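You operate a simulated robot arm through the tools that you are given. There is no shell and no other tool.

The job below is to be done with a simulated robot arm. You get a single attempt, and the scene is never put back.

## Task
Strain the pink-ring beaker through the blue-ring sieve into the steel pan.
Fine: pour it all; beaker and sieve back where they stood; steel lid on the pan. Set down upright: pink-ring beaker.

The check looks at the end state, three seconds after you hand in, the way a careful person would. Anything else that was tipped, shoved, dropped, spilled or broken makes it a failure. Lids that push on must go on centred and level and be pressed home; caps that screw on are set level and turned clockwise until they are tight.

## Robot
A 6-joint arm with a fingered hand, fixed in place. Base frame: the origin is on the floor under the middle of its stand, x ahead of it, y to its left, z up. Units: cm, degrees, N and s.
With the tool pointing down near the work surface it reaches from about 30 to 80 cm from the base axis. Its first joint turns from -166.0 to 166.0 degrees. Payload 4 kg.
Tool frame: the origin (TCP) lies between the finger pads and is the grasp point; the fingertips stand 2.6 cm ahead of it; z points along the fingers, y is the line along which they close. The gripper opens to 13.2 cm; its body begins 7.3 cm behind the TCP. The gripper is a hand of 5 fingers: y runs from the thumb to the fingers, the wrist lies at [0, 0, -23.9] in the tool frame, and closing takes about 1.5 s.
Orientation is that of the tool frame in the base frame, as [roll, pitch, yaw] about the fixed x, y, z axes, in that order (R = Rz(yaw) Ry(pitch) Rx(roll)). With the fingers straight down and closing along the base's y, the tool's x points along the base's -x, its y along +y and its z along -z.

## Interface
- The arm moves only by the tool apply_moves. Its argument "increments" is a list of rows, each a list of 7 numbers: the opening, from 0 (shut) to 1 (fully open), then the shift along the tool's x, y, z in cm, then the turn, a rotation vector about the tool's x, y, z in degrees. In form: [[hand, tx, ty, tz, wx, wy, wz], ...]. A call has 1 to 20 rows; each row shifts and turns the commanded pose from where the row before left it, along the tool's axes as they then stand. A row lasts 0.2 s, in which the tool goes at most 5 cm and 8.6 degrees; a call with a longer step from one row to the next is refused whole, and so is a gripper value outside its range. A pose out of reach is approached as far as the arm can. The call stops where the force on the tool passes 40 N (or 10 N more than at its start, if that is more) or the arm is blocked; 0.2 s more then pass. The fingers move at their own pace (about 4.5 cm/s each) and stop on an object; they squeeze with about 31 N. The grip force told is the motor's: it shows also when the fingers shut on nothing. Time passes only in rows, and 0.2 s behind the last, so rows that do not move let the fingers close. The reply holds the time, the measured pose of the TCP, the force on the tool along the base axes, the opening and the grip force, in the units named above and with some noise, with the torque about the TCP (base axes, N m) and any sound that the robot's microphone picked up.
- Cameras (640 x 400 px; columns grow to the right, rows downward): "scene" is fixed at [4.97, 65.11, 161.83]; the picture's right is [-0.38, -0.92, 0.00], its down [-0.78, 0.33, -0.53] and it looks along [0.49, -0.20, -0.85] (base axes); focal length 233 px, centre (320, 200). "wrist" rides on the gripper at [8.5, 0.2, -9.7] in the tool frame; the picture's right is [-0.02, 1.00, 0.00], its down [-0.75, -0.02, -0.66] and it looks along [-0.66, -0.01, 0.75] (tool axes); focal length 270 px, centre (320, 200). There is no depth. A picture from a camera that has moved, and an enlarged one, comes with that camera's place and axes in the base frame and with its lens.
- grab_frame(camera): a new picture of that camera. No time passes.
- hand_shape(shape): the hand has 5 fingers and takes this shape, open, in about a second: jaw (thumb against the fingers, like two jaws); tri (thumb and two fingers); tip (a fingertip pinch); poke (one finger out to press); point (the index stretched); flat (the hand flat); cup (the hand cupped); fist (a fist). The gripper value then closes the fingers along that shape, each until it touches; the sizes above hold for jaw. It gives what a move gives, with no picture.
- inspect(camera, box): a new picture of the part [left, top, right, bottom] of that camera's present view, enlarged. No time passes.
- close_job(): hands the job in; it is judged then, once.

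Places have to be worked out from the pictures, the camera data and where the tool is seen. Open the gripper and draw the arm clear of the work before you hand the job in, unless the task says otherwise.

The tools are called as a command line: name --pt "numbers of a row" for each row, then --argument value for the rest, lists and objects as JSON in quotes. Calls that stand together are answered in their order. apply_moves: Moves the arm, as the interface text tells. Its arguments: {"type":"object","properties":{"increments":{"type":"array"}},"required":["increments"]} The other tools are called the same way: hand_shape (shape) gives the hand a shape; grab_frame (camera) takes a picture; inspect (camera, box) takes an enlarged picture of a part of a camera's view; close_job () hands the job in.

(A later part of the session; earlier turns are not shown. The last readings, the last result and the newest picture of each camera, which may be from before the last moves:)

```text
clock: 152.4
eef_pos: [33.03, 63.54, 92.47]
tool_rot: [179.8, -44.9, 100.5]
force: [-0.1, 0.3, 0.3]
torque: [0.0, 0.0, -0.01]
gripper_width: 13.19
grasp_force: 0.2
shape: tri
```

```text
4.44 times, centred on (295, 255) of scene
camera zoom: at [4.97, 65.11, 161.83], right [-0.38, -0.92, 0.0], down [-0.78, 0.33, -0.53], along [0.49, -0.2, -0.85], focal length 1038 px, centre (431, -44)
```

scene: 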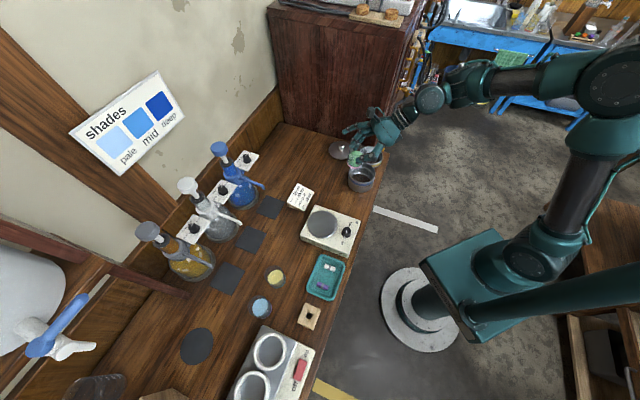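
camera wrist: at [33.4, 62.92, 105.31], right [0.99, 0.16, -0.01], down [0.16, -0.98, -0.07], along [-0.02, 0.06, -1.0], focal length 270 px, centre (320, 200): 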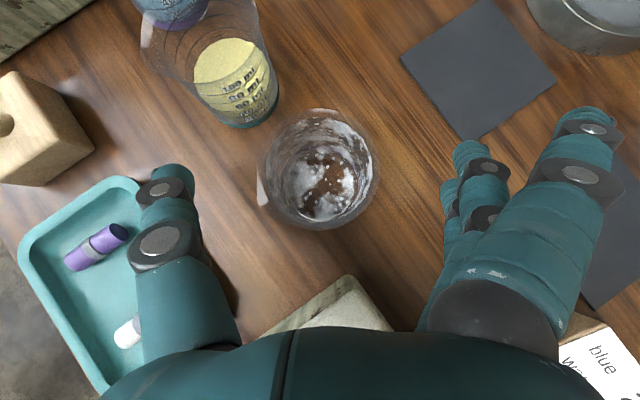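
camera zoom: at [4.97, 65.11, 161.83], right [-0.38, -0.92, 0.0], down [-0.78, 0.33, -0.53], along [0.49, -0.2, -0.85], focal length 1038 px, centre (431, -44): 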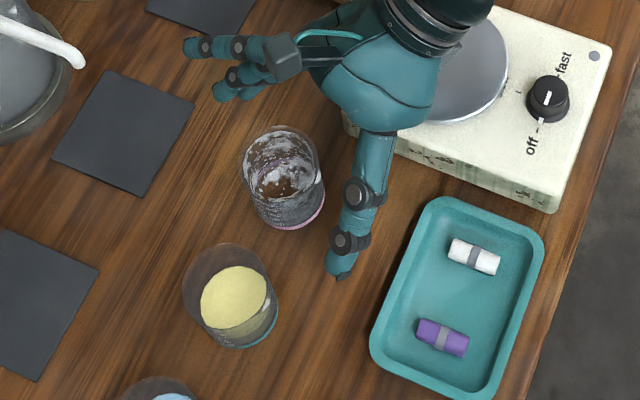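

The beaker stands upright on its spot. I back the hand away along its own axis and then look at it.

apply_moves --pt "1 0 0 -1.5 0 0 0" --pt "1 0 0 -2.2 0 0 0" --pt "1 0 0 -2.2 0 0 0" --pt "1 0 0 -2.2 0 0 0" --pt "1 2.5 0 -2.5 0 0 0" --pt "1 2.5 0 -2.5 0 0 0" --pt "1 0 0 0 0 0 0"

grab_frame --camera "wrist"

inspect --camera "scene" --box '[255, 220, 335, 300]'

```text
clock: 154.0
eef_pos: [34.14, 58.02, 105.22]
tool_rot: [179.9, -44.9, 100.3]
force: [0.6, 0.4, -0.3]
torque: [0.0, 0.01, -0.01]
gripper_width: 13.19
grasp_force: 0.0
shape: tri
```

```text
taken
camera wrist: at [34.42, 57.25, 118.1], right [0.99, 0.16, -0.01], down [0.16, -0.98, -0.07], along [-0.02, 0.06, -1.0], focal length 270 px, centre (320, 200)
```

wrist: 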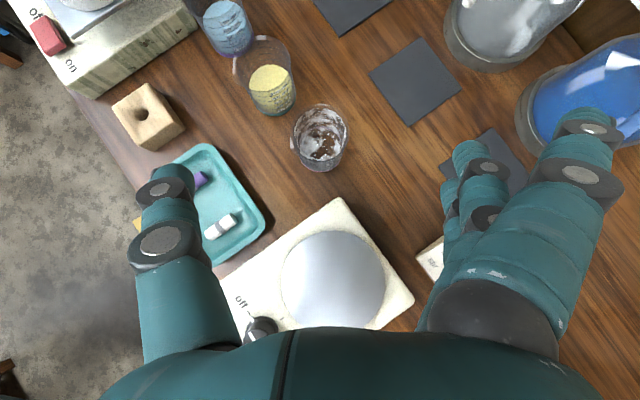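

```text
5.00 times, centred on (295, 260) of scene
camera zoom: at [4.97, 65.11, 161.83], right [-0.38, -0.92, 0.0], down [-0.78, 0.33, -0.53], along [0.49, -0.2, -0.85], focal length 1167 px, centre (445, -100)
```

zoom: 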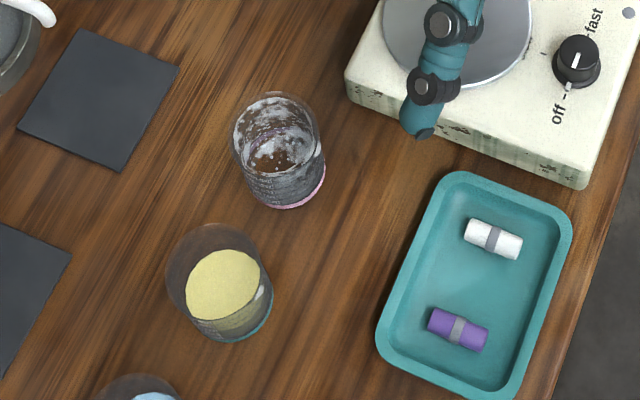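

The beaker stands upright. I take the same enlarged view as at the beginning to compare its place with the original.

inspect --camera "scene" --box '[220, 200, 380, 300]'

inspect --camera "wrist" --box '[270, 90, 370, 190]'

```text
4.00 times, centred on (300, 250) of scene
camera zoom: at [4.97, 65.11, 161.83], right [-0.38, -0.92, 0.0], down [-0.78, 0.33, -0.53], along [0.49, -0.2, -0.85], focal length 934 px, centre (400, 0)
```

zoom: 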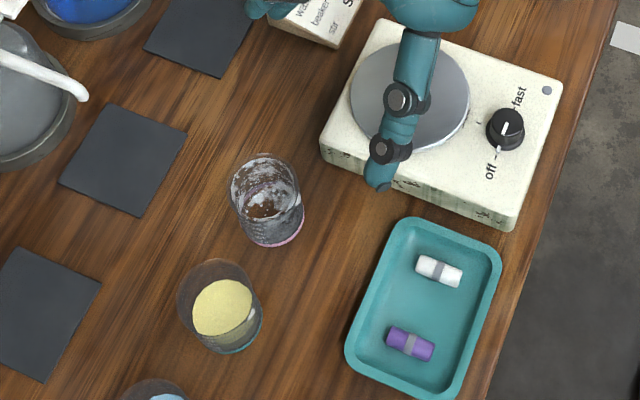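

```text
4.00 times, centred on (320, 140) of wrist
camera zoom: at [34.42, 57.25, 118.1], right [0.99, 0.16, -0.01], down [0.16, -0.98, -0.07], along [-0.02, 0.06, -1.0], focal length 1081 px, centre (320, 440)
```

zoom: 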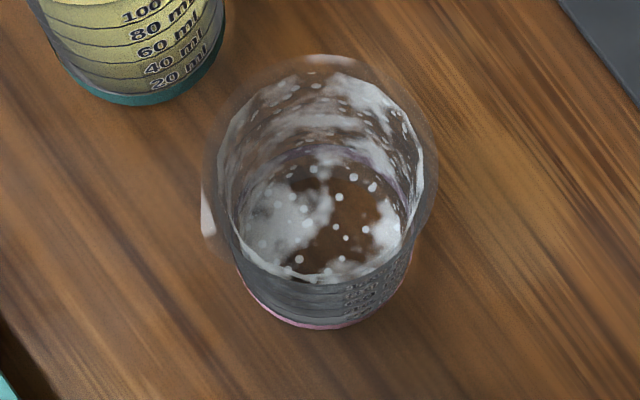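

The beaker is about 0.5 cm from its old spot, upright. Now the sieve must come off the pan. I switch the hand back to the jaw shape, rise and bring the tool vertical.

hand_shape --shape "jaw"

apply_moves --pt "1 2.4 0 -2.4 0 0 0" --pt "1 2.4 0 -2.4 0 0 0" --pt "1 -2.4 0 -2.4 0 0 0" --pt "1 -2.0 0 -2.0 0 -5 0" --pt "1 0 0 0 0 -8 0" --pt "1 0 0 0 0 -8 0" --pt "1 0 0 0 0 -8 0" --pt "1 0 0 0 0 -8 0" --pt "1 0 0 0 0 -8 0" --pt "1 0 0 0 0 0 0"

grab_frame --camera "scene"

```text
clock: 154.9
eef_pos: [33.96, 57.95, 105.23]
tool_rot: [179.8, -44.9, 100.4]
force: [0.6, -0.3, 0.2]
torque: [0.03, 0.01, 0.0]
gripper_width: 13.17
grasp_force: 0.0
shape: jaw
```

```text
clock: 157.1
eef_pos: [34.9, 51.8, 111.99]
tool_rot: [179.9, 0.2, 100.2]
force: [-0.7, 0.2, 0.5]
torque: [0.02, 0.0, 0.02]
gripper_width: 13.18
grasp_force: 0.1
shape: jaw
```

```text
taken
```

scene: 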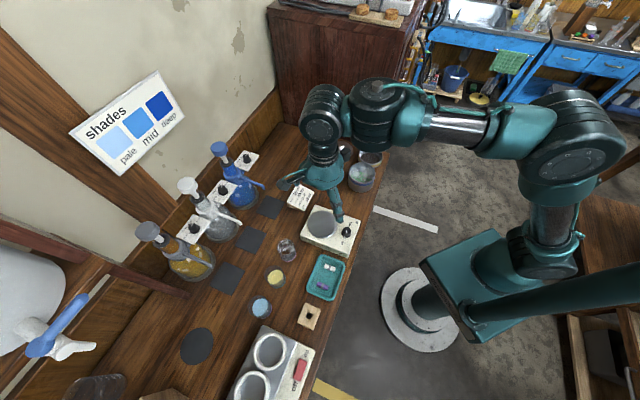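

Vertical and fine. I turn the yaw back to 180° and move over the pan at z≈104.

apply_moves --pt "1 0 0 0 0 0 -8" --pt "1 0 0 0 0 0 -8" --pt "1 0 0 0 0 0 -8" --pt "1 0 0 0 0 0 -8" --pt "1 0 0 0 0 0 -8" --pt "1 0 0 0 0 0 -8" --pt "1 0 0 0 0 0 -8" --pt "1 0 0 0 0 0 -8" --pt "1 0 0 0 0 0 -8" --pt "1 0 0 0 0 0 -8" --pt "1 -2.13 -3.21 0 0 0 0" --pt "1 -2.13 -3.21 0 0 0 0" --pt "1 -2.13 -3.21 0 0 0 0" --pt "1 -2.13 -3.21 1 0 0 0" --pt "1 -2.13 -3.21 1.5 0 0 0" --pt "1 -2.13 -3.21 2 0 0 0" --pt "1 -2.13 -3.21 2 0 0 0" --pt "1 0 0 0 0 0 0"

grab_frame --camera "wrist"

inspect --camera "scene" --box '[330, 150, 400, 200]'

```text
clock: 160.9
eef_pos: [50.11, 29.25, 105.68]
tool_rot: [180.0, 0.2, -179.8]
force: [0.1, 0.1, 0.8]
torque: [0.04, -0.02, 0.01]
gripper_width: 13.22
grasp_force: 0.2
shape: jaw
```

```text
taken
camera wrist: at [41.7, 29.55, 115.41], right [0.02, 1.0, 0.0], down [0.75, -0.01, 0.66], along [0.66, -0.01, -0.75], focal length 270 px, centre (320, 200)
```

wrist: 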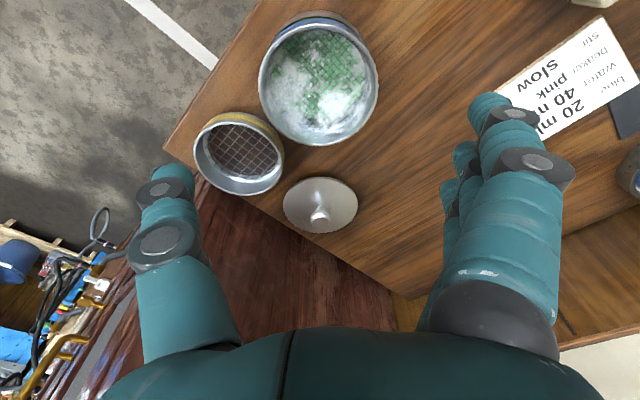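

```text
8.00 times, centred on (365, 175) of scene
camera zoom: at [4.97, 65.11, 161.83], right [-0.38, -0.92, 0.0], down [-0.78, 0.33, -0.53], along [0.49, -0.2, -0.85], focal length 1868 px, centre (-40, 400)
```

zoom: 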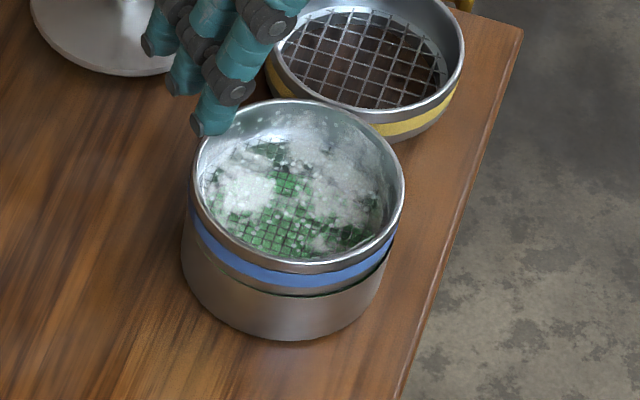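

No spills are visible and the sieve holds the solids. I enlarge the wrist view to centre on the sieve.

inspect --camera "wrist" --box '[240, 0, 400, 160]'

```text
2.50 times, centred on (320, 80) of wrist
camera zoom: at [41.7, 29.55, 115.41], right [0.02, 1.0, 0.0], down [0.75, -0.01, 0.66], along [0.66, -0.01, -0.75], focal length 676 px, centre (320, 500)
```

zoom: 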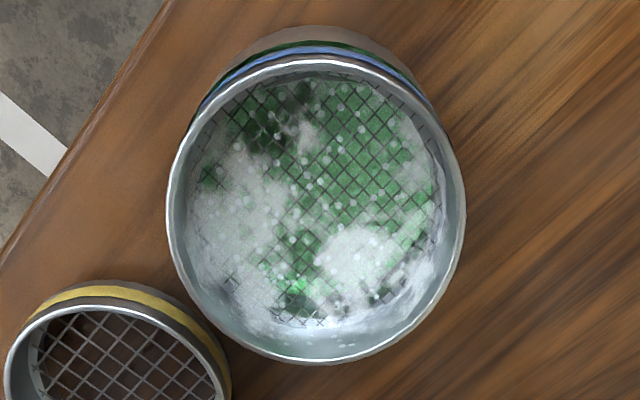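

The sieve centre is (49.85, 29.3). I descend around it with the hand open to z≈93.5.

apply_moves --pt "1 0.26 0 3 0 0 0" --pt "1 0 0 3 0 0 0" --pt "1 0 0 3 0 0 0" --pt "1 0 0 2 0 0 0" --pt "1 0 0 1.15 0 0 0" --pt "1 0 0 0 0 0 0"

grab_frame --camera "wrist"

inspect --camera "scene" --box '[320, 140, 410, 205]'

```text
clock: 162.3
eef_pos: [49.74, 29.41, 93.53]
tool_rot: [-179.9, 0.2, -179.9]
force: [-0.3, -0.7, -0.2]
torque: [-0.02, 0.01, 0.01]
gripper_width: 13.19
grasp_force: 0.0
shape: jaw
```

```text
taken
camera wrist: at [41.43, 29.69, 103.15], right [0.02, 1.0, 0.0], down [0.75, -0.01, 0.66], along [0.66, -0.01, -0.75], focal length 270 px, centre (320, 200)
```

wrist: 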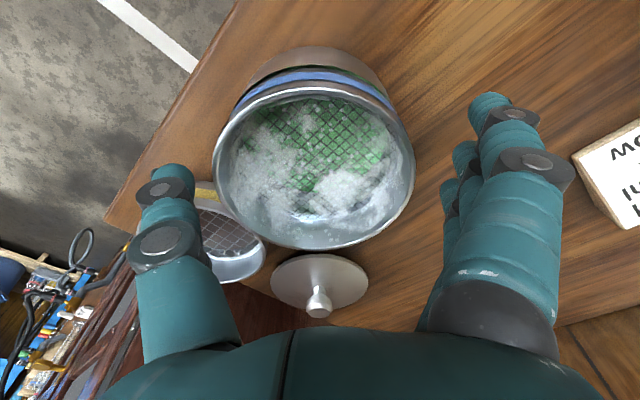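

```text
6.15 times, centred on (365, 172) of scene
camera zoom: at [4.97, 65.11, 161.83], right [-0.38, -0.92, 0.0], down [-0.78, 0.33, -0.53], along [0.49, -0.2, -0.85], focal length 1436 px, centre (43, 369)
```

zoom: 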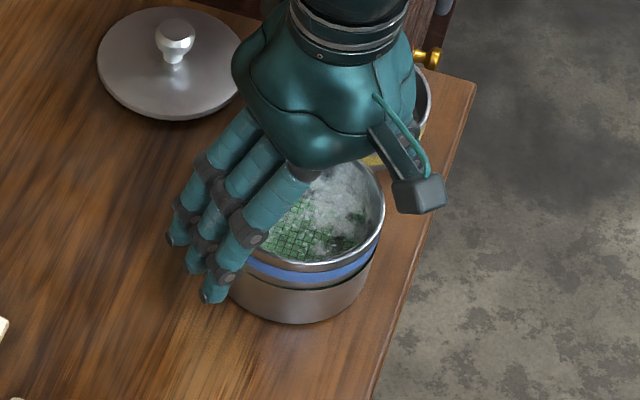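

The sieve is about 0.3 cm toward −y from the hand's centre. I correct that and close the hand on it.

apply_moves --pt "1 0 -0.33 0 0 0 0" --pt "0.85 0 0 0 0 0 0" --pt "0.76 0 0 0 0 0 0" --pt "0.72 0 0 0 0 0 0" --pt "0.68 0 0 0 0 0 0" --pt "0.6 0 0 0 0 0 0" --pt "0.5 0 0 0 0 0 0" --pt "0.5 0 0 0 0 0 0"

grab_frame --camera "wrist"

```text
clock: 164.1
eef_pos: [49.81, 29.13, 93.51]
tool_rot: [-180.0, 0.2, -179.8]
force: [0.0, 0.3, -0.1]
torque: [0.03, -0.01, 0.0]
gripper_width: 8.8
grasp_force: 30.9
shape: jaw
```

```text
taken
camera wrist: at [41.42, 29.36, 103.17], right [0.02, 1.0, 0.0], down [0.75, -0.01, 0.66], along [0.66, -0.01, -0.75], focal length 270 px, centre (320, 200)
```

wrist: 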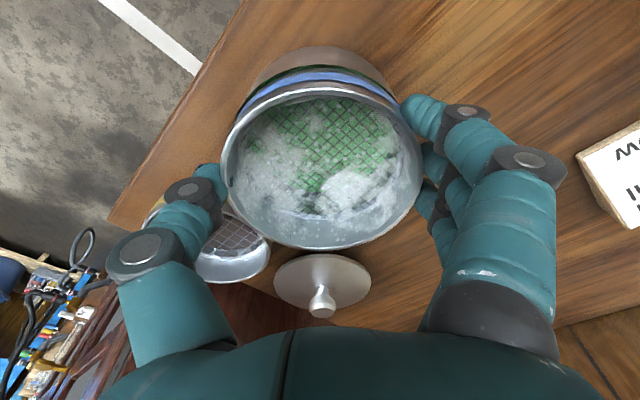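

Gripped firmly. I lift very slowly and check that the pan stays on the table.

apply_moves --pt "0.5 0 0 -0.15 0 0 0" --pt "0.5 0 0 -0.2 0 0 0" --pt "0.5 0 0 -0.3 0 0 0" --pt "0.5 0 0 -0.4 0 0 0" --pt "0.5 0 0 -0.6 0 0 0" --pt "0.5 0 0 0 0 0 0"

inspect --camera "scene" --box '[335, 150, 395, 200]'

inspect --camera "wrist" --box '[200, 30, 440, 265]'

```text
clock: 165.5
eef_pos: [49.93, 29.23, 95.09]
tool_rot: [-180.0, 0.2, -179.9]
force: [0.4, 0.1, -2.5]
torque: [0.03, -0.02, -0.02]
gripper_width: 8.81
grasp_force: 31.1
shape: jaw
```

```text
8.00 times, centred on (365, 175) of scene
camera zoom: at [4.97, 65.11, 161.83], right [-0.38, -0.92, 0.0], down [-0.78, 0.33, -0.53], along [0.49, -0.2, -0.85], focal length 1868 px, centre (-40, 400)
```

zoom: 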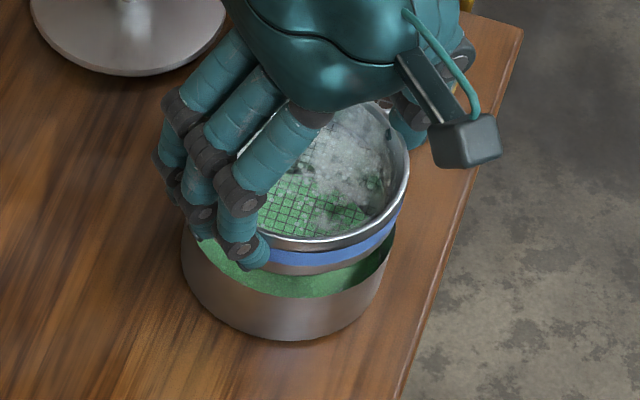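

```text
1.70 times, centred on (320, 148) of wrist
camera zoom: at [41.46, 29.42, 104.83], right [0.02, 1.0, 0.0], down [0.75, -0.01, 0.66], along [0.66, -0.01, -0.75], focal length 460 px, centre (320, 289)
```

zoom: 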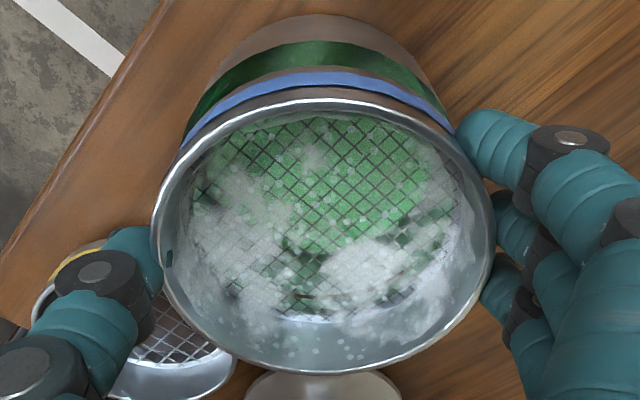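

The sieve came off cleanly and the pan stays put with the green liquid. I hold it over the pan for a few seconds so any drops fall in.

apply_moves --pt "0.5 0 0 -0.5 0 0 0" --pt "0.5 0 0 -0.5 0 0 0" --pt "0.5 0 0 0 0 0 0" --pt "0.5 0 0 0 0 0 0" --pt "0.5 0 0 0 0 0 0" --pt "0.5 0 0 0 0 0 0" --pt "0.5 0 0 0 0 0 0" --pt "0.5 0 0 0 0 0 0" --pt "0.5 0 0 0 0 0 0" --pt "0.5 0 0 0 0 0 0" --pt "0.5 0 0 0 0 0 0" --pt "0.5 0 0 0 0 0 0" --pt "0.5 0 0 0 0 0 0" --pt "0.5 0 0 0 0 0 0" --pt "0.5 0 0 0 0 0 0" --pt "0.5 0 0 0 0 0 0"

inspect --camera "scene" --box '[335, 150, 395, 200]'

```text
clock: 168.9
eef_pos: [49.85, 29.05, 96.12]
tool_rot: [-179.9, 0.2, -179.8]
force: [-0.3, -0.6, -1.3]
torque: [-0.01, 0.03, 0.01]
gripper_width: 8.77
grasp_force: 30.3
shape: jaw
```

```text
8.00 times, centred on (365, 175) of scene
camera zoom: at [4.97, 65.11, 161.83], right [-0.38, -0.92, 0.0], down [-0.78, 0.33, -0.53], along [0.49, -0.2, -0.85], focal length 1868 px, centre (-40, 400)
```

zoom: 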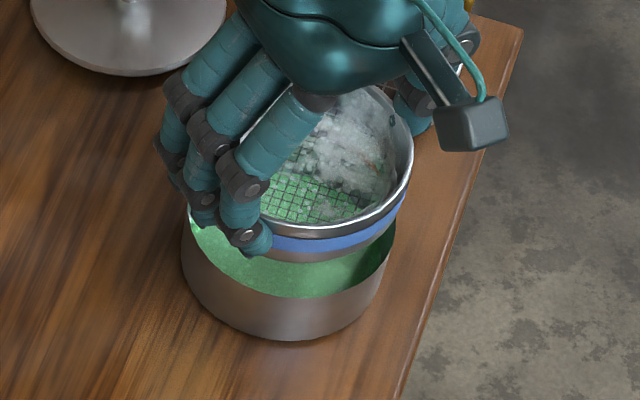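

No drops are falling. I raise slightly and carry the sieve back over its original place at (58.5, 38.4).

apply_moves --pt "0.5 0 0 -1.0 0 0 0" --pt "0.5 -1.2 1.3 -0.3 0 0 0" --pt "0.5 -2.0 2.15 0 0 0 0" --pt "0.5 -2.0 2.15 0 0 0 0" --pt "0.5 -2.0 2.15 0 0 0 0" --pt "0.5 -1.4 1.5 0 0 0 0" --pt "0.5 0 0 0 0 0 0"

grab_frame --camera "wrist"

inspect --camera "scene" --box '[300, 120, 410, 205]'

```text
clock: 170.5
eef_pos: [58.52, 38.28, 97.45]
tool_rot: [-179.9, 0.2, -179.8]
force: [-0.3, 0.4, -1.8]
torque: [0.02, 0.01, -0.04]
gripper_width: 8.77
grasp_force: 30.7
shape: jaw
```

```text
taken
camera wrist: at [50.04, 38.65, 107.14], right [0.02, 1.0, 0.0], down [0.75, -0.01, 0.66], along [0.66, -0.01, -0.75], focal length 270 px, centre (320, 200)
```

wrist: 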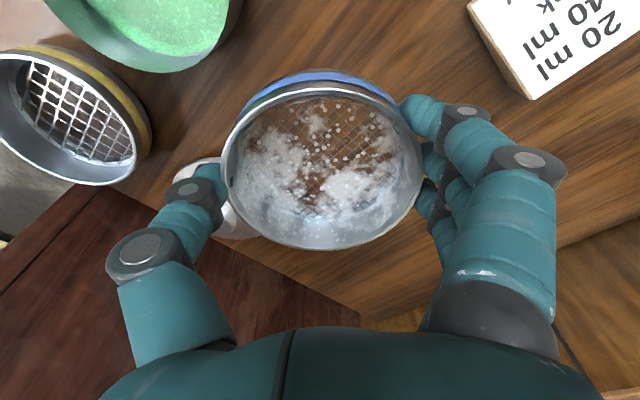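

```text
4.71 times, centred on (355, 162) of scene
camera zoom: at [4.97, 65.11, 161.83], right [-0.38, -0.92, 0.0], down [-0.78, 0.33, -0.53], along [0.49, -0.2, -0.85], focal length 1098 px, centre (155, 376)
```

zoom: 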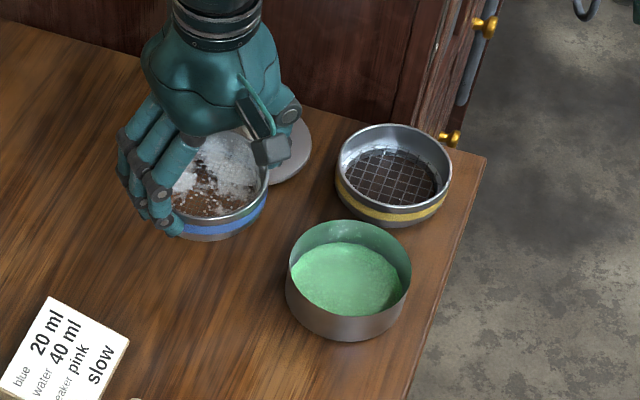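

No drips on the table. I lower the sieve, slowly near the surface.

apply_moves --pt "0.5 0 0 2 0 0 0" --pt "0.5 0 0 2 0 0 0" --pt "0.5 0 0 1.4 0 0 0" --pt "0.5 0 0 0.5 0 0 0" --pt "0.5 0 0 0 0 0 0"

inspect --camera "scene" --box '[315, 150, 365, 190]'

```text
clock: 171.7
eef_pos: [58.42, 38.36, 91.49]
tool_rot: [-179.9, 0.1, -179.8]
force: [-0.8, 0.2, -1.0]
torque: [-0.03, 0.01, 0.0]
gripper_width: 8.79
grasp_force: 31.3
shape: jaw
```

```text
10.00 times, centred on (340, 170) of scene
camera zoom: at [4.97, 65.11, 161.83], right [-0.38, -0.92, 0.0], down [-0.78, 0.33, -0.53], along [0.49, -0.2, -0.85], focal length 2334 px, centre (120, 500)
```

zoom: 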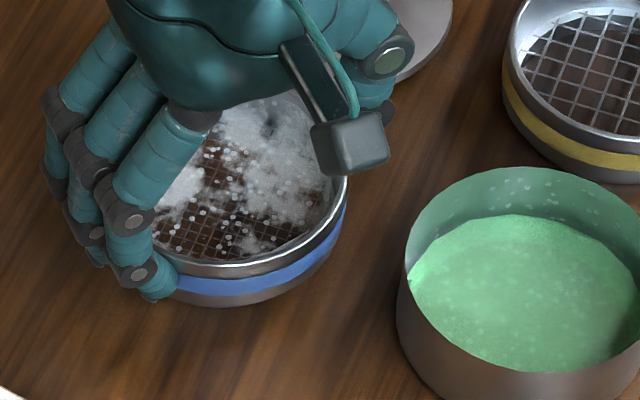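

Still free at 91.5. I continue in small steps until it touches.

apply_moves --pt "0.5 0 0 0.25 0 0 0" --pt "0.5 0 0 0.2 0 0 0" --pt "0.5 0 0 0 0 0 0"

apply_moves --pt "0.5 0 0 0.15 0 0 0" --pt "0.5 0 0 0.12 0 0 0" --pt "0.5 0 0 0 0 0 0"

```text
clock: 172.5
eef_pos: [58.41, 38.31, 91.06]
tool_rot: [-179.9, 0.2, -179.9]
force: [-0.2, 0.8, -1.2]
torque: [0.02, 0.02, 0.03]
gripper_width: 8.75
grasp_force: 31.2
shape: jaw
```

```text
clock: 173.3
eef_pos: [58.29, 38.32, 90.82]
tool_rot: [-179.9, 0.1, -179.8]
force: [0.3, 0.5, -0.4]
torque: [-0.01, -0.02, 0.01]
gripper_width: 8.78
grasp_force: 31.1
shape: jaw
```

apply_moves --pt "0.5 0 0 0.12 0 0 0" --pt "0.5 0 0 0.1 0 0 0" --pt "0.5 0 0 0 0 0 0"

```text
clock: 174.1
eef_pos: [58.63, 38.26, 90.6]
tool_rot: [-179.9, 0.2, -179.8]
force: [-0.1, 0.1, -1.3]
torque: [-0.01, -0.01, -0.02]
gripper_width: 8.77
grasp_force: 31.0
shape: jaw
```

Still no contact at 90.6. I lower a bit more in 0.1 cm steps.

apply_moves --pt "0.5 0 0 0.1 0 0 0" --pt "0.5 0 0 0.1 0 0 0" --pt "0.5 0 0 0 0 0 0"

inspect --camera "scene" --box '[315, 150, 365, 190]'

```text
clock: 174.9
eef_pos: [58.43, 38.36, 90.38]
tool_rot: [-179.9, 0.3, -179.7]
force: [0.5, 0.5, -1.3]
torque: [0.0, -0.01, -0.05]
gripper_width: 8.79
grasp_force: 31.1
shape: jaw
```

```text
10.00 times, centred on (340, 170) of scene
camera zoom: at [4.97, 65.11, 161.83], right [-0.38, -0.92, 0.0], down [-0.78, 0.33, -0.53], along [0.49, -0.2, -0.85], focal length 2334 px, centre (120, 500)
```

zoom: 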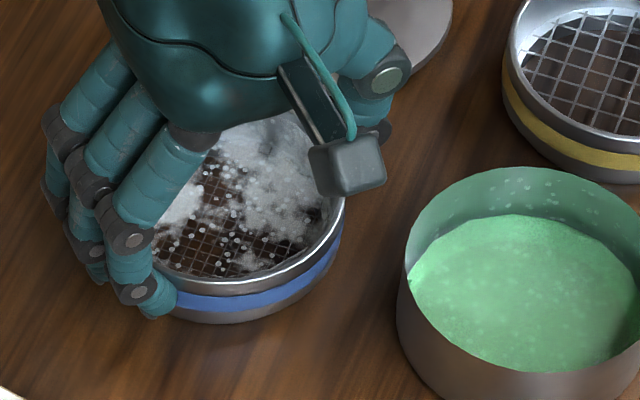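

apply_moves --pt "0.5 0 0 0.1 0 0 0" --pt "0.5 0 0 0.1 0 0 0" --pt "0.5 0 0 0 0 0 0"

apply_moves --pt "0.5 0 0 0.1 0 0 0" --pt "0.5 0 0 0.08 0 0 0" --pt "0.5 0 0 0 0 0 0"

```text
clock: 175.7
eef_pos: [58.45, 38.37, 90.38]
tool_rot: [-180.0, 0.2, -179.8]
force: [-0.2, -0.3, 2.9]
torque: [0.04, -0.02, 0.0]
gripper_width: 8.77
grasp_force: 30.9
shape: jaw
```

```text
clock: 176.5
eef_pos: [58.44, 38.3, 90.2]
tool_rot: [180.0, 0.3, -179.8]
force: [0.0, 1.1, 18.4]
torque: [0.06, -0.02, -0.01]
gripper_width: 8.78
grasp_force: 30.7
shape: jaw
```

The sieve rests on the table now. I ease the pressure and open the hand.

apply_moves --pt "0.5 0 0 -0.12 0 0 0" --pt "0.5 0 0 0 0 0 0" --pt "0.7 0 0 0 0 0 0" --pt "0.76 0 0 0 0 0 0" --pt "0.85 0 0 0 0 0 0" --pt "1 0 0 0 0 0 0" --pt "1 0 0 0 0 0 0" --pt "1 0 0 0 0 0 0"

grab_frame --camera "wrist"

inspect --camera "scene" --box '[315, 150, 365, 190]'

```text
clock: 178.3
eef_pos: [58.46, 38.36, 90.16]
tool_rot: [-180.0, 0.3, -179.8]
force: [-0.3, -0.2, 0.4]
torque: [-0.01, -0.01, -0.03]
gripper_width: 13.16
grasp_force: 0.1
shape: jaw
```

```text
taken
camera wrist: at [50.04, 38.62, 99.84], right [0.02, 1.0, 0.0], down [0.75, -0.01, 0.66], along [0.66, -0.01, -0.75], focal length 270 px, centre (320, 200)
```

wrist: 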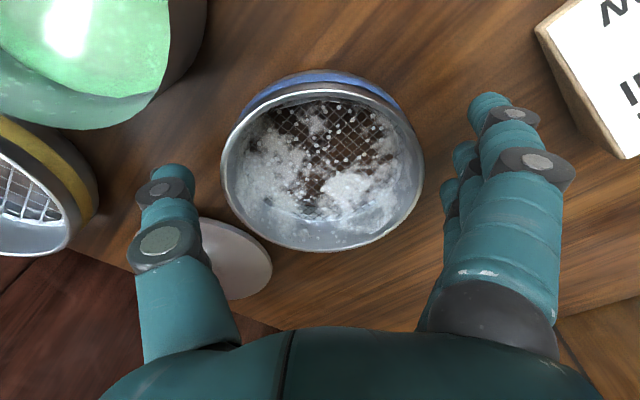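

```text
10.00 times, centred on (340, 170) of scene
camera zoom: at [4.97, 65.11, 161.83], right [-0.38, -0.92, 0.0], down [-0.78, 0.33, -0.53], along [0.49, -0.2, -0.85], focal length 2334 px, centre (120, 500)
```

zoom: 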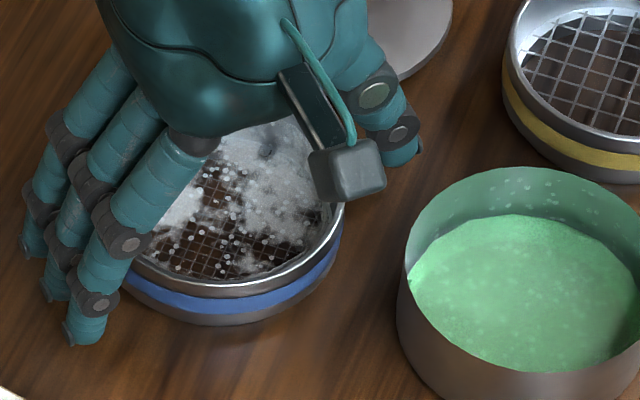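

The sieve stands back on its spot. I rise clear, set the three-finger shape for the lid's knob and turn the yaw by 25°, so the box on the hand's back keeps away from the cabinet.

apply_moves --pt "1 0 0 -1 0 0 0" --pt "1 0 0 -3 0 0 0" --pt "1 0 0 -3 0 0 0" --pt "1 0 0 -3 0 0 0" --pt "1 0 0 0 0 0 0"

hand_shape --shape "tri"

apply_moves --pt "0.8 0 0 0 0 0 -8" --pt "0.6 0 0 0 0 0 -8.5" --pt "0.42 0 0 0 0 0 -8.5" --pt "0.42 0 0 0 0 0 0" --pt "0.42 0 0 0 0 0 0" --pt "0.42 0 0 0 0 0 0"

grab_frame --camera "wrist"

grab_frame --camera "scene"

```text
clock: 179.5
eef_pos: [58.46, 38.35, 100.22]
tool_rot: [-179.9, 0.3, -179.8]
force: [-0.2, -0.6, -0.1]
torque: [0.0, 0.0, 0.0]
gripper_width: 13.22
grasp_force: 0.0
shape: jaw
```

```text
clock: 180.4
eef_pos: [58.56, 38.35, 100.19]
tool_rot: [-179.9, 0.2, -179.9]
force: [-0.4, -0.3, -0.9]
torque: [0.0, 0.01, 0.01]
gripper_width: 13.18
grasp_force: 0.1
shape: tri
```

```text
clock: 181.8
eef_pos: [58.4, 38.22, 100.05]
tool_rot: [-179.9, 0.0, -154.9]
force: [0.3, 0.1, 0.1]
torque: [0.01, -0.01, 0.03]
gripper_width: 5.62
grasp_force: 0.1
shape: tri
```

```text
taken
camera wrist: at [50.77, 35.05, 109.85], right [-0.41, 0.91, 0.0], down [0.69, 0.31, 0.66], along [0.6, 0.27, -0.75], focal length 270 px, centre (320, 200)
```

wrist: 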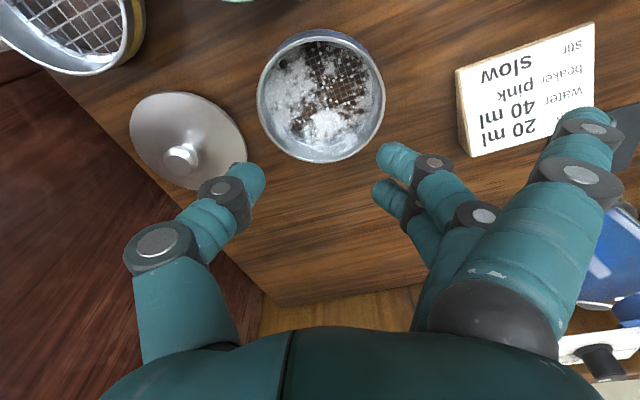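

```text
taken
```

scene: 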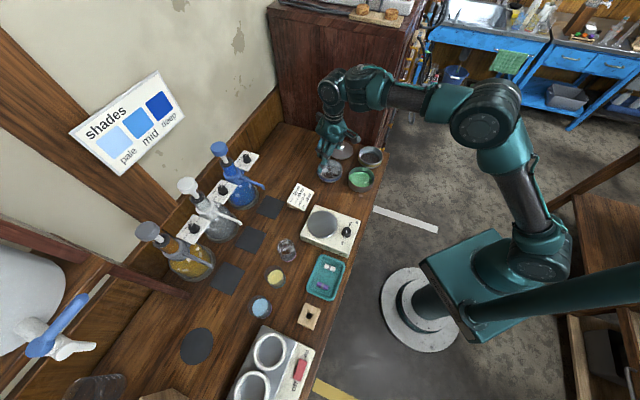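

I see the lid and its knob to the left. I enlarge to fix the knob's position again.

inspect --camera "wrist" --box '[120, 80, 260, 200]'

inspect --camera "scene" --box '[315, 125, 400, 195]'

```text
3.33 times, centred on (190, 140) of wrist
camera zoom: at [50.77, 35.05, 109.85], right [-0.41, 0.91, 0.0], down [0.69, 0.31, 0.66], along [0.6, 0.27, -0.75], focal length 901 px, centre (753, 400)
```

zoom: 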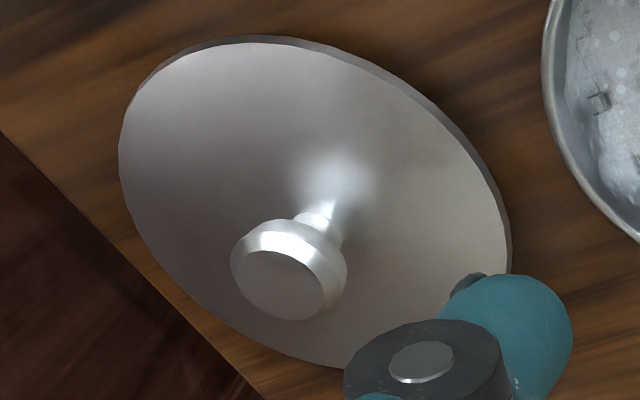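

```text
5.71 times, centred on (358, 160) of scene
camera zoom: at [4.97, 65.11, 161.83], right [-0.38, -0.92, 0.0], down [-0.78, 0.33, -0.53], along [0.49, -0.2, -0.85], focal length 1334 px, centre (106, 429)
```

zoom: 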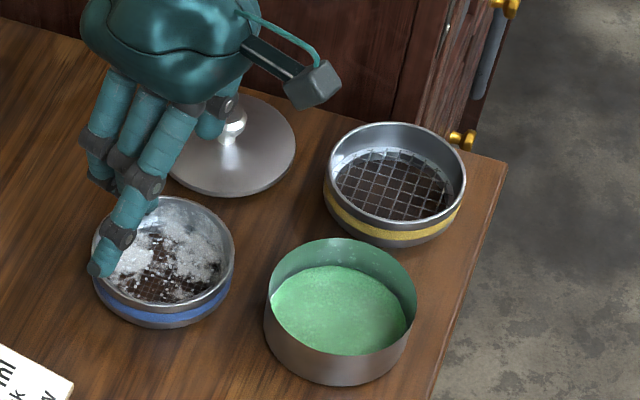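

The knob is at (68.0, 29.2) with its top at about 90.1. I move above it at z≈97.

apply_moves --pt "0.42 -1.22 -3.05 0.5 0 0 0" --pt "0.42 -1.22 -3.05 0.5 0 0 0" --pt "0.42 -1.22 -3.05 1 0 0 0" --pt "0.42 -1.22 -3.05 1 0 0 0" --pt "0.42 0 0 0 0 0 0"

grab_frame --camera "wrist"

inspect --camera "scene" --box '[300, 60, 430, 200]'

```text
clock: 183.0
eef_pos: [68.06, 29.44, 97.17]
tool_rot: [-179.9, 0.0, -154.8]
force: [-0.1, -0.2, 0.2]
torque: [0.0, -0.01, -0.02]
gripper_width: 5.62
grasp_force: 0.1
shape: tri
```

```text
taken
camera wrist: at [60.39, 26.08, 106.9], right [-0.41, 0.91, 0.0], down [0.69, 0.31, 0.66], along [0.6, 0.27, -0.75], focal length 270 px, centre (320, 200)
```

wrist: 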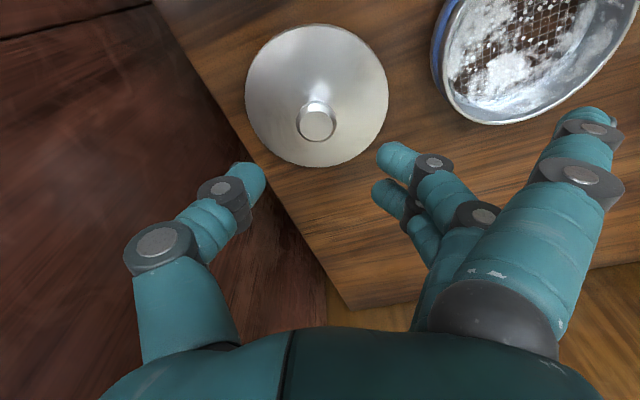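

```text
2.86 times, centred on (365, 130) of scene
camera zoom: at [4.97, 65.11, 161.83], right [-0.38, -0.92, 0.0], down [-0.78, 0.33, -0.53], along [0.49, -0.2, -0.85], focal length 667 px, centre (191, 400)
```

zoom: 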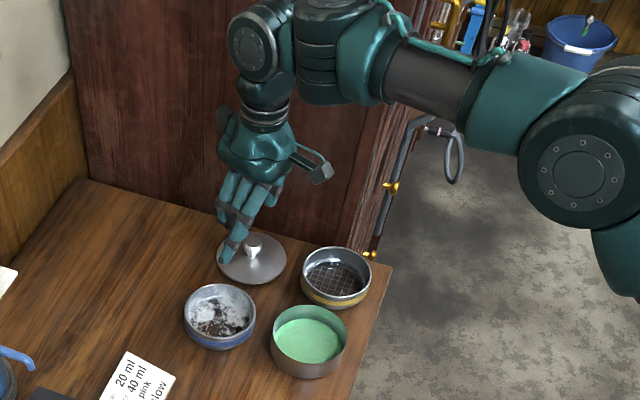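

inspect --camera "wrist" --box '[230, 10, 410, 190]'

```text
2.22 times, centred on (320, 100) of wrist
camera zoom: at [60.39, 26.08, 106.9], right [-0.41, 0.91, 0.0], down [0.69, 0.31, 0.66], along [0.6, 0.27, -0.75], focal length 601 px, centre (320, 422)
```

zoom: 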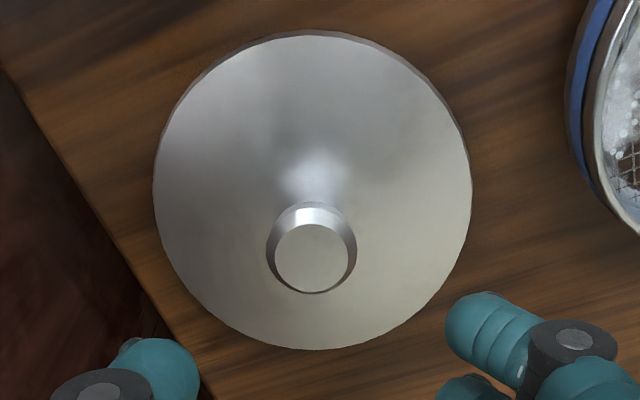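

The knob centre is (68.0, 29.2). I shift by 0.2 cm and lower to z≈93 to check the alignment around the knob.

apply_moves --pt "0.42 0.16 -0.19 1.0 0 0 0" --pt "0.42 0 0 1.5 0 0 0" --pt "0.42 0 0 1.5 0 0 0" --pt "0.42 0 0 0 0 0 0"

grab_frame --camera "wrist"

inspect --camera "scene" --box '[310, 90, 400, 170]'

```text
clock: 184.0
eef_pos: [67.93, 29.22, 93.18]
tool_rot: [-179.9, 0.1, -154.8]
force: [0.1, 0.2, -0.1]
torque: [0.01, 0.02, 0.01]
gripper_width: 5.61
grasp_force: 0.1
shape: tri
```

```text
taken
camera wrist: at [60.26, 25.81, 102.88], right [-0.41, 0.91, 0.0], down [0.69, 0.31, 0.66], along [0.6, 0.27, -0.75], focal length 270 px, centre (320, 200)
```

wrist: 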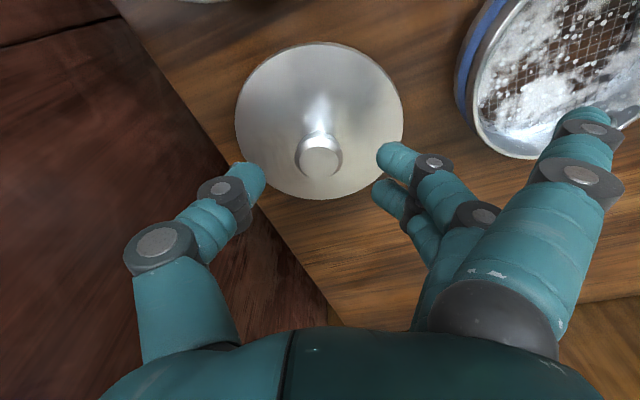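

```text
5.00 times, centred on (355, 130) of scene
camera zoom: at [4.97, 65.11, 161.83], right [-0.38, -0.92, 0.0], down [-0.78, 0.33, -0.53], along [0.49, -0.2, -0.85], focal length 1167 px, centre (145, 550)
```

zoom: 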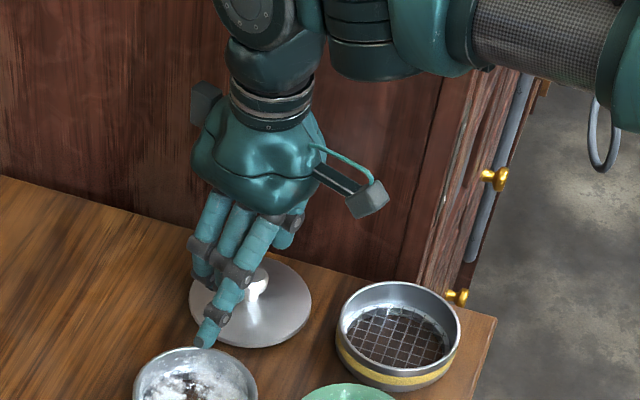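

In this shape the splayed index finger would come down into the blue sieve. The jaw shape, closed narrow, is more compact, so I back off up and inward, change shape there and narrow the opening.

apply_moves --pt "0.42 0 0 -3 0 0 0" --pt "0.42 0 0 -4 0 0 0" --pt "0.42 3 0 0 0 0 0" --pt "0.42 4 0 0 0 0 0" --pt "0.42 4 0 0 0 0 0" --pt "0.42 0 0 0 0 0 0"

hand_shape --shape "jaw"

apply_moves --pt "0.8 0 0 0 0 0 0" --pt "0.6 0 0 0 0 0 0" --pt "0.42 0 0 0 0 0 0" --pt "0.42 0 0 0 0 0 0" --pt "0.42 0 0 0 0 0 0" --pt "0.42 0 0 0 0 0 0"

grab_frame --camera "wrist"

```text
clock: 185.4
eef_pos: [57.97, 24.38, 100.29]
tool_rot: [-179.9, 0.2, -154.8]
force: [-0.3, 0.5, 0.2]
torque: [0.0, 0.0, 0.0]
gripper_width: 5.61
grasp_force: 0.0
shape: tri
```

```text
clock: 186.3
eef_pos: [57.98, 24.52, 100.16]
tool_rot: [-179.9, 0.1, -154.8]
force: [0.3, 0.3, 0.3]
torque: [-0.02, 0.01, 0.02]
gripper_width: 13.19
grasp_force: 0.0
shape: jaw
```

```text
clock: 187.7
eef_pos: [57.96, 24.46, 100.18]
tool_rot: [-179.9, 0.1, -154.7]
force: [0.2, 0.3, -0.4]
torque: [-0.01, -0.01, -0.01]
gripper_width: 5.66
grasp_force: 0.0
shape: jaw
```

```text
taken
camera wrist: at [50.31, 21.18, 109.88], right [-0.41, 0.91, 0.0], down [0.69, 0.31, 0.66], along [0.6, 0.27, -0.75], focal length 270 px, centre (320, 200)
```

wrist: 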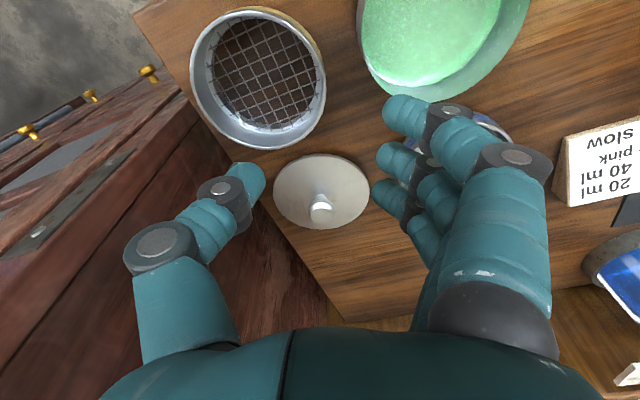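

The hand is compact now. I return above the knob and come down to z≈93.

apply_moves --pt "0.42 -4 0 0 0 0 0" --pt "0.42 -4 0 0.5 0 0 0" --pt "0.42 -3.05 0 1.5 0 0 0" --pt "0.42 0 0 2.5 0 0 0" --pt "0.42 0 0 2.5 0 0 0" --pt "0.42 0 0 0 0 0 0"

inspect --camera "wrist" --box '[220, 20, 440, 230]'

inspect --camera "scene" --box '[310, 90, 400, 180]'

```text
clock: 189.1
eef_pos: [67.99, 29.3, 93.13]
tool_rot: [-180.0, 0.2, -154.8]
force: [0.1, 0.5, -0.4]
torque: [0.01, -0.01, -0.02]
gripper_width: 5.62
grasp_force: 0.1
shape: jaw
```

```text
1.90 times, centred on (330, 125) of wrist
camera zoom: at [60.38, 25.93, 102.91], right [-0.41, 0.91, 0.0], down [0.69, 0.31, 0.66], along [0.6, 0.27, -0.75], focal length 515 px, centre (301, 343)
```

zoom: 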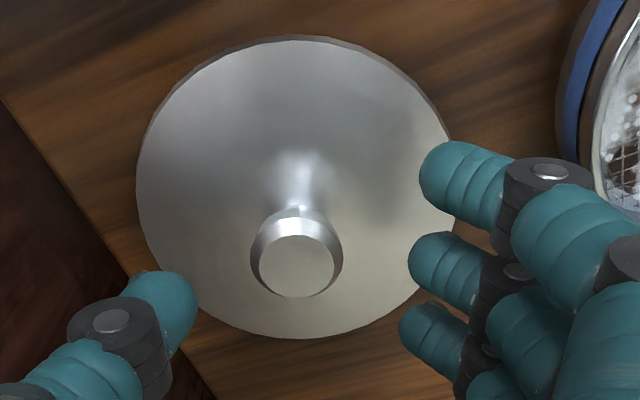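

```text
4.44 times, centred on (355, 135) of scene
camera zoom: at [4.97, 65.11, 161.83], right [-0.38, -0.92, 0.0], down [-0.78, 0.33, -0.53], along [0.49, -0.2, -0.85], focal length 1038 px, centre (164, 489)
```

zoom: 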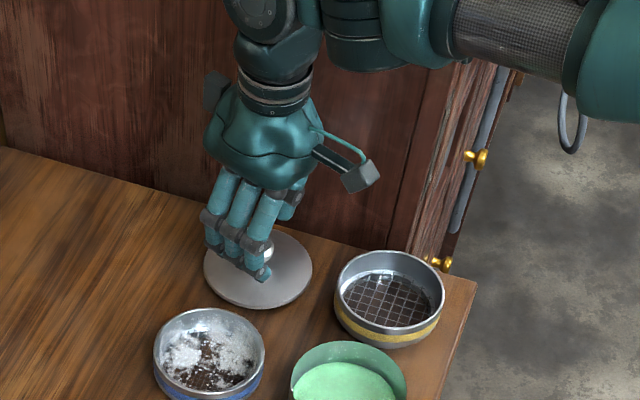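

The knob should sit 0.5 cm further toward the little-finger side, to lie opposite the thumb. I shift accordingly and lower so the fingertips come just above the lid's plate.

apply_moves --pt "0.42 0.55 0 0.5 0 0 0" --pt "0.42 0 0 1 0 0 0" --pt "0.42 0 0 0.8 0 0 0" --pt "0.42 0 0 0 0 0 0"

inspect --camera "wrist" --box '[220, 60, 440, 260]'

inspect --camera "scene" --box '[320, 120, 380, 170]'

```text
clock: 190.1
eef_pos: [67.6, 29.03, 90.94]
tool_rot: [-179.9, 0.1, -154.8]
force: [-0.1, 0.2, 0.2]
torque: [-0.01, 0.01, -0.02]
gripper_width: 5.65
grasp_force: 0.2
shape: jaw
```

```text
2.00 times, centred on (330, 160) of wrist
camera zoom: at [59.87, 25.69, 100.63], right [-0.41, 0.91, 0.0], down [0.69, 0.31, 0.66], along [0.6, 0.27, -0.75], focal length 541 px, centre (300, 280)
```

zoom: 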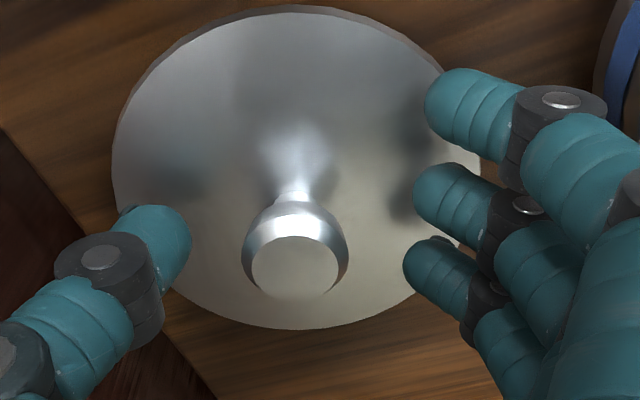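

```text
8.00 times, centred on (350, 145) of scene
camera zoom: at [4.97, 65.11, 161.83], right [-0.38, -0.92, 0.0], down [-0.78, 0.33, -0.53], along [0.49, -0.2, -0.85], focal length 1868 px, centre (80, 640)
```

zoom: 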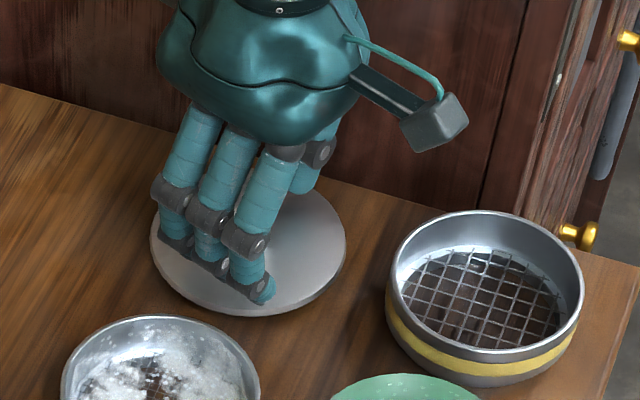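

The fingertips are about 0.9 cm above the plate. I lower 0.35 cm more and close on the knob.

apply_moves --pt "0.42 0 0 0.35 0 0 0" --pt "0.36 0 0 0 0 0 0" --pt "0.3 0 0 0 0 0 0" --pt "0.24 0 0 0 0 0 0" --pt "0.18 0 0 0 0 0 0" --pt "0.15 0 0 0 0 0 0" --pt "0.15 0 0 0 0 0 0" --pt "0.15 0 0 0 0 0 0"

inspect --camera "wrist" --box '[220, 60, 440, 260]'

inspect --camera "scene" --box '[320, 120, 380, 170]'

```text
clock: 191.9
eef_pos: [67.54, 28.93, 90.58]
tool_rot: [-179.9, 0.1, -154.8]
force: [0.2, 0.1, -0.1]
torque: [-0.03, -0.05, -0.03]
gripper_width: 2.07
grasp_force: 0.1
shape: jaw
```

```text
2.00 times, centred on (330, 160) of wrist
camera zoom: at [59.86, 25.7, 100.28], right [-0.41, 0.91, 0.0], down [0.69, 0.31, 0.66], along [0.6, 0.27, -0.75], focal length 541 px, centre (300, 280)
```

zoom: 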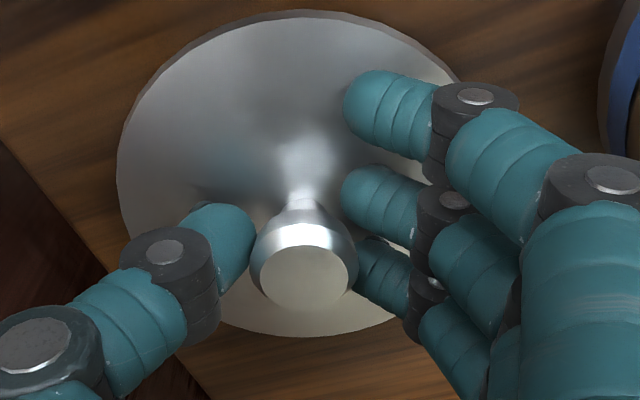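

```text
8.00 times, centred on (350, 145) of scene
camera zoom: at [4.97, 65.11, 161.83], right [-0.38, -0.92, 0.0], down [-0.78, 0.33, -0.53], along [0.49, -0.2, -0.85], focal length 1868 px, centre (80, 640)
```

zoom: 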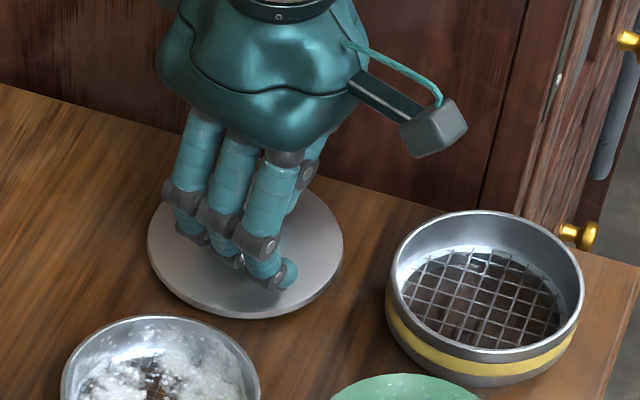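

The fingers have not gripped yet (no force). I close further.

apply_moves --pt "0.1 0 0 0 0 0 0" --pt "0.05 0 0 0 0 0 0" --pt "0.0 0 0 0 0 0 0" --pt "0.0 0 0 0 0 0 0" --pt "0.0 0 0 0 0 0 0" --pt "0.0 0 0 0 0 0 0"

inspect --camera "wrist" --box '[220, 60, 440, 260]'

inspect --camera "scene" --box '[320, 120, 380, 170]'

```text
clock: 193.3
eef_pos: [67.59, 29.02, 90.52]
tool_rot: [-179.9, 0.1, -154.8]
force: [-0.1, 0.3, 0.5]
torque: [0.02, 0.02, -0.04]
gripper_width: 0.49
grasp_force: 30.9
shape: jaw
```

```text
2.00 times, centred on (330, 160) of wrist
camera zoom: at [59.86, 25.7, 100.28], right [-0.41, 0.91, 0.0], down [0.69, 0.31, 0.66], along [0.6, 0.27, -0.75], focal length 541 px, centre (300, 280)
```

zoom: 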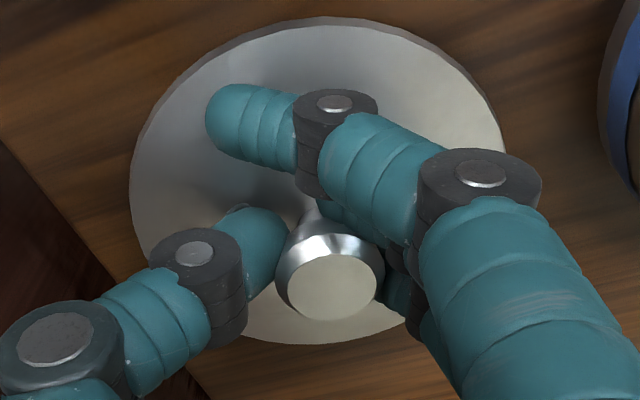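

```text
8.00 times, centred on (350, 145) of scene
camera zoom: at [4.97, 65.11, 161.83], right [-0.38, -0.92, 0.0], down [-0.78, 0.33, -0.53], along [0.49, -0.2, -0.85], focal length 1868 px, centre (80, 640)
```

zoom: 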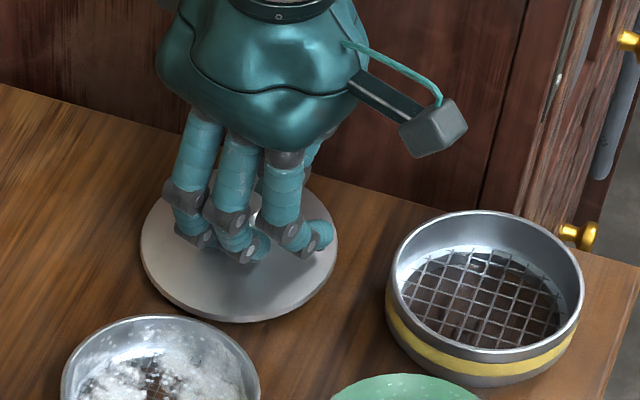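

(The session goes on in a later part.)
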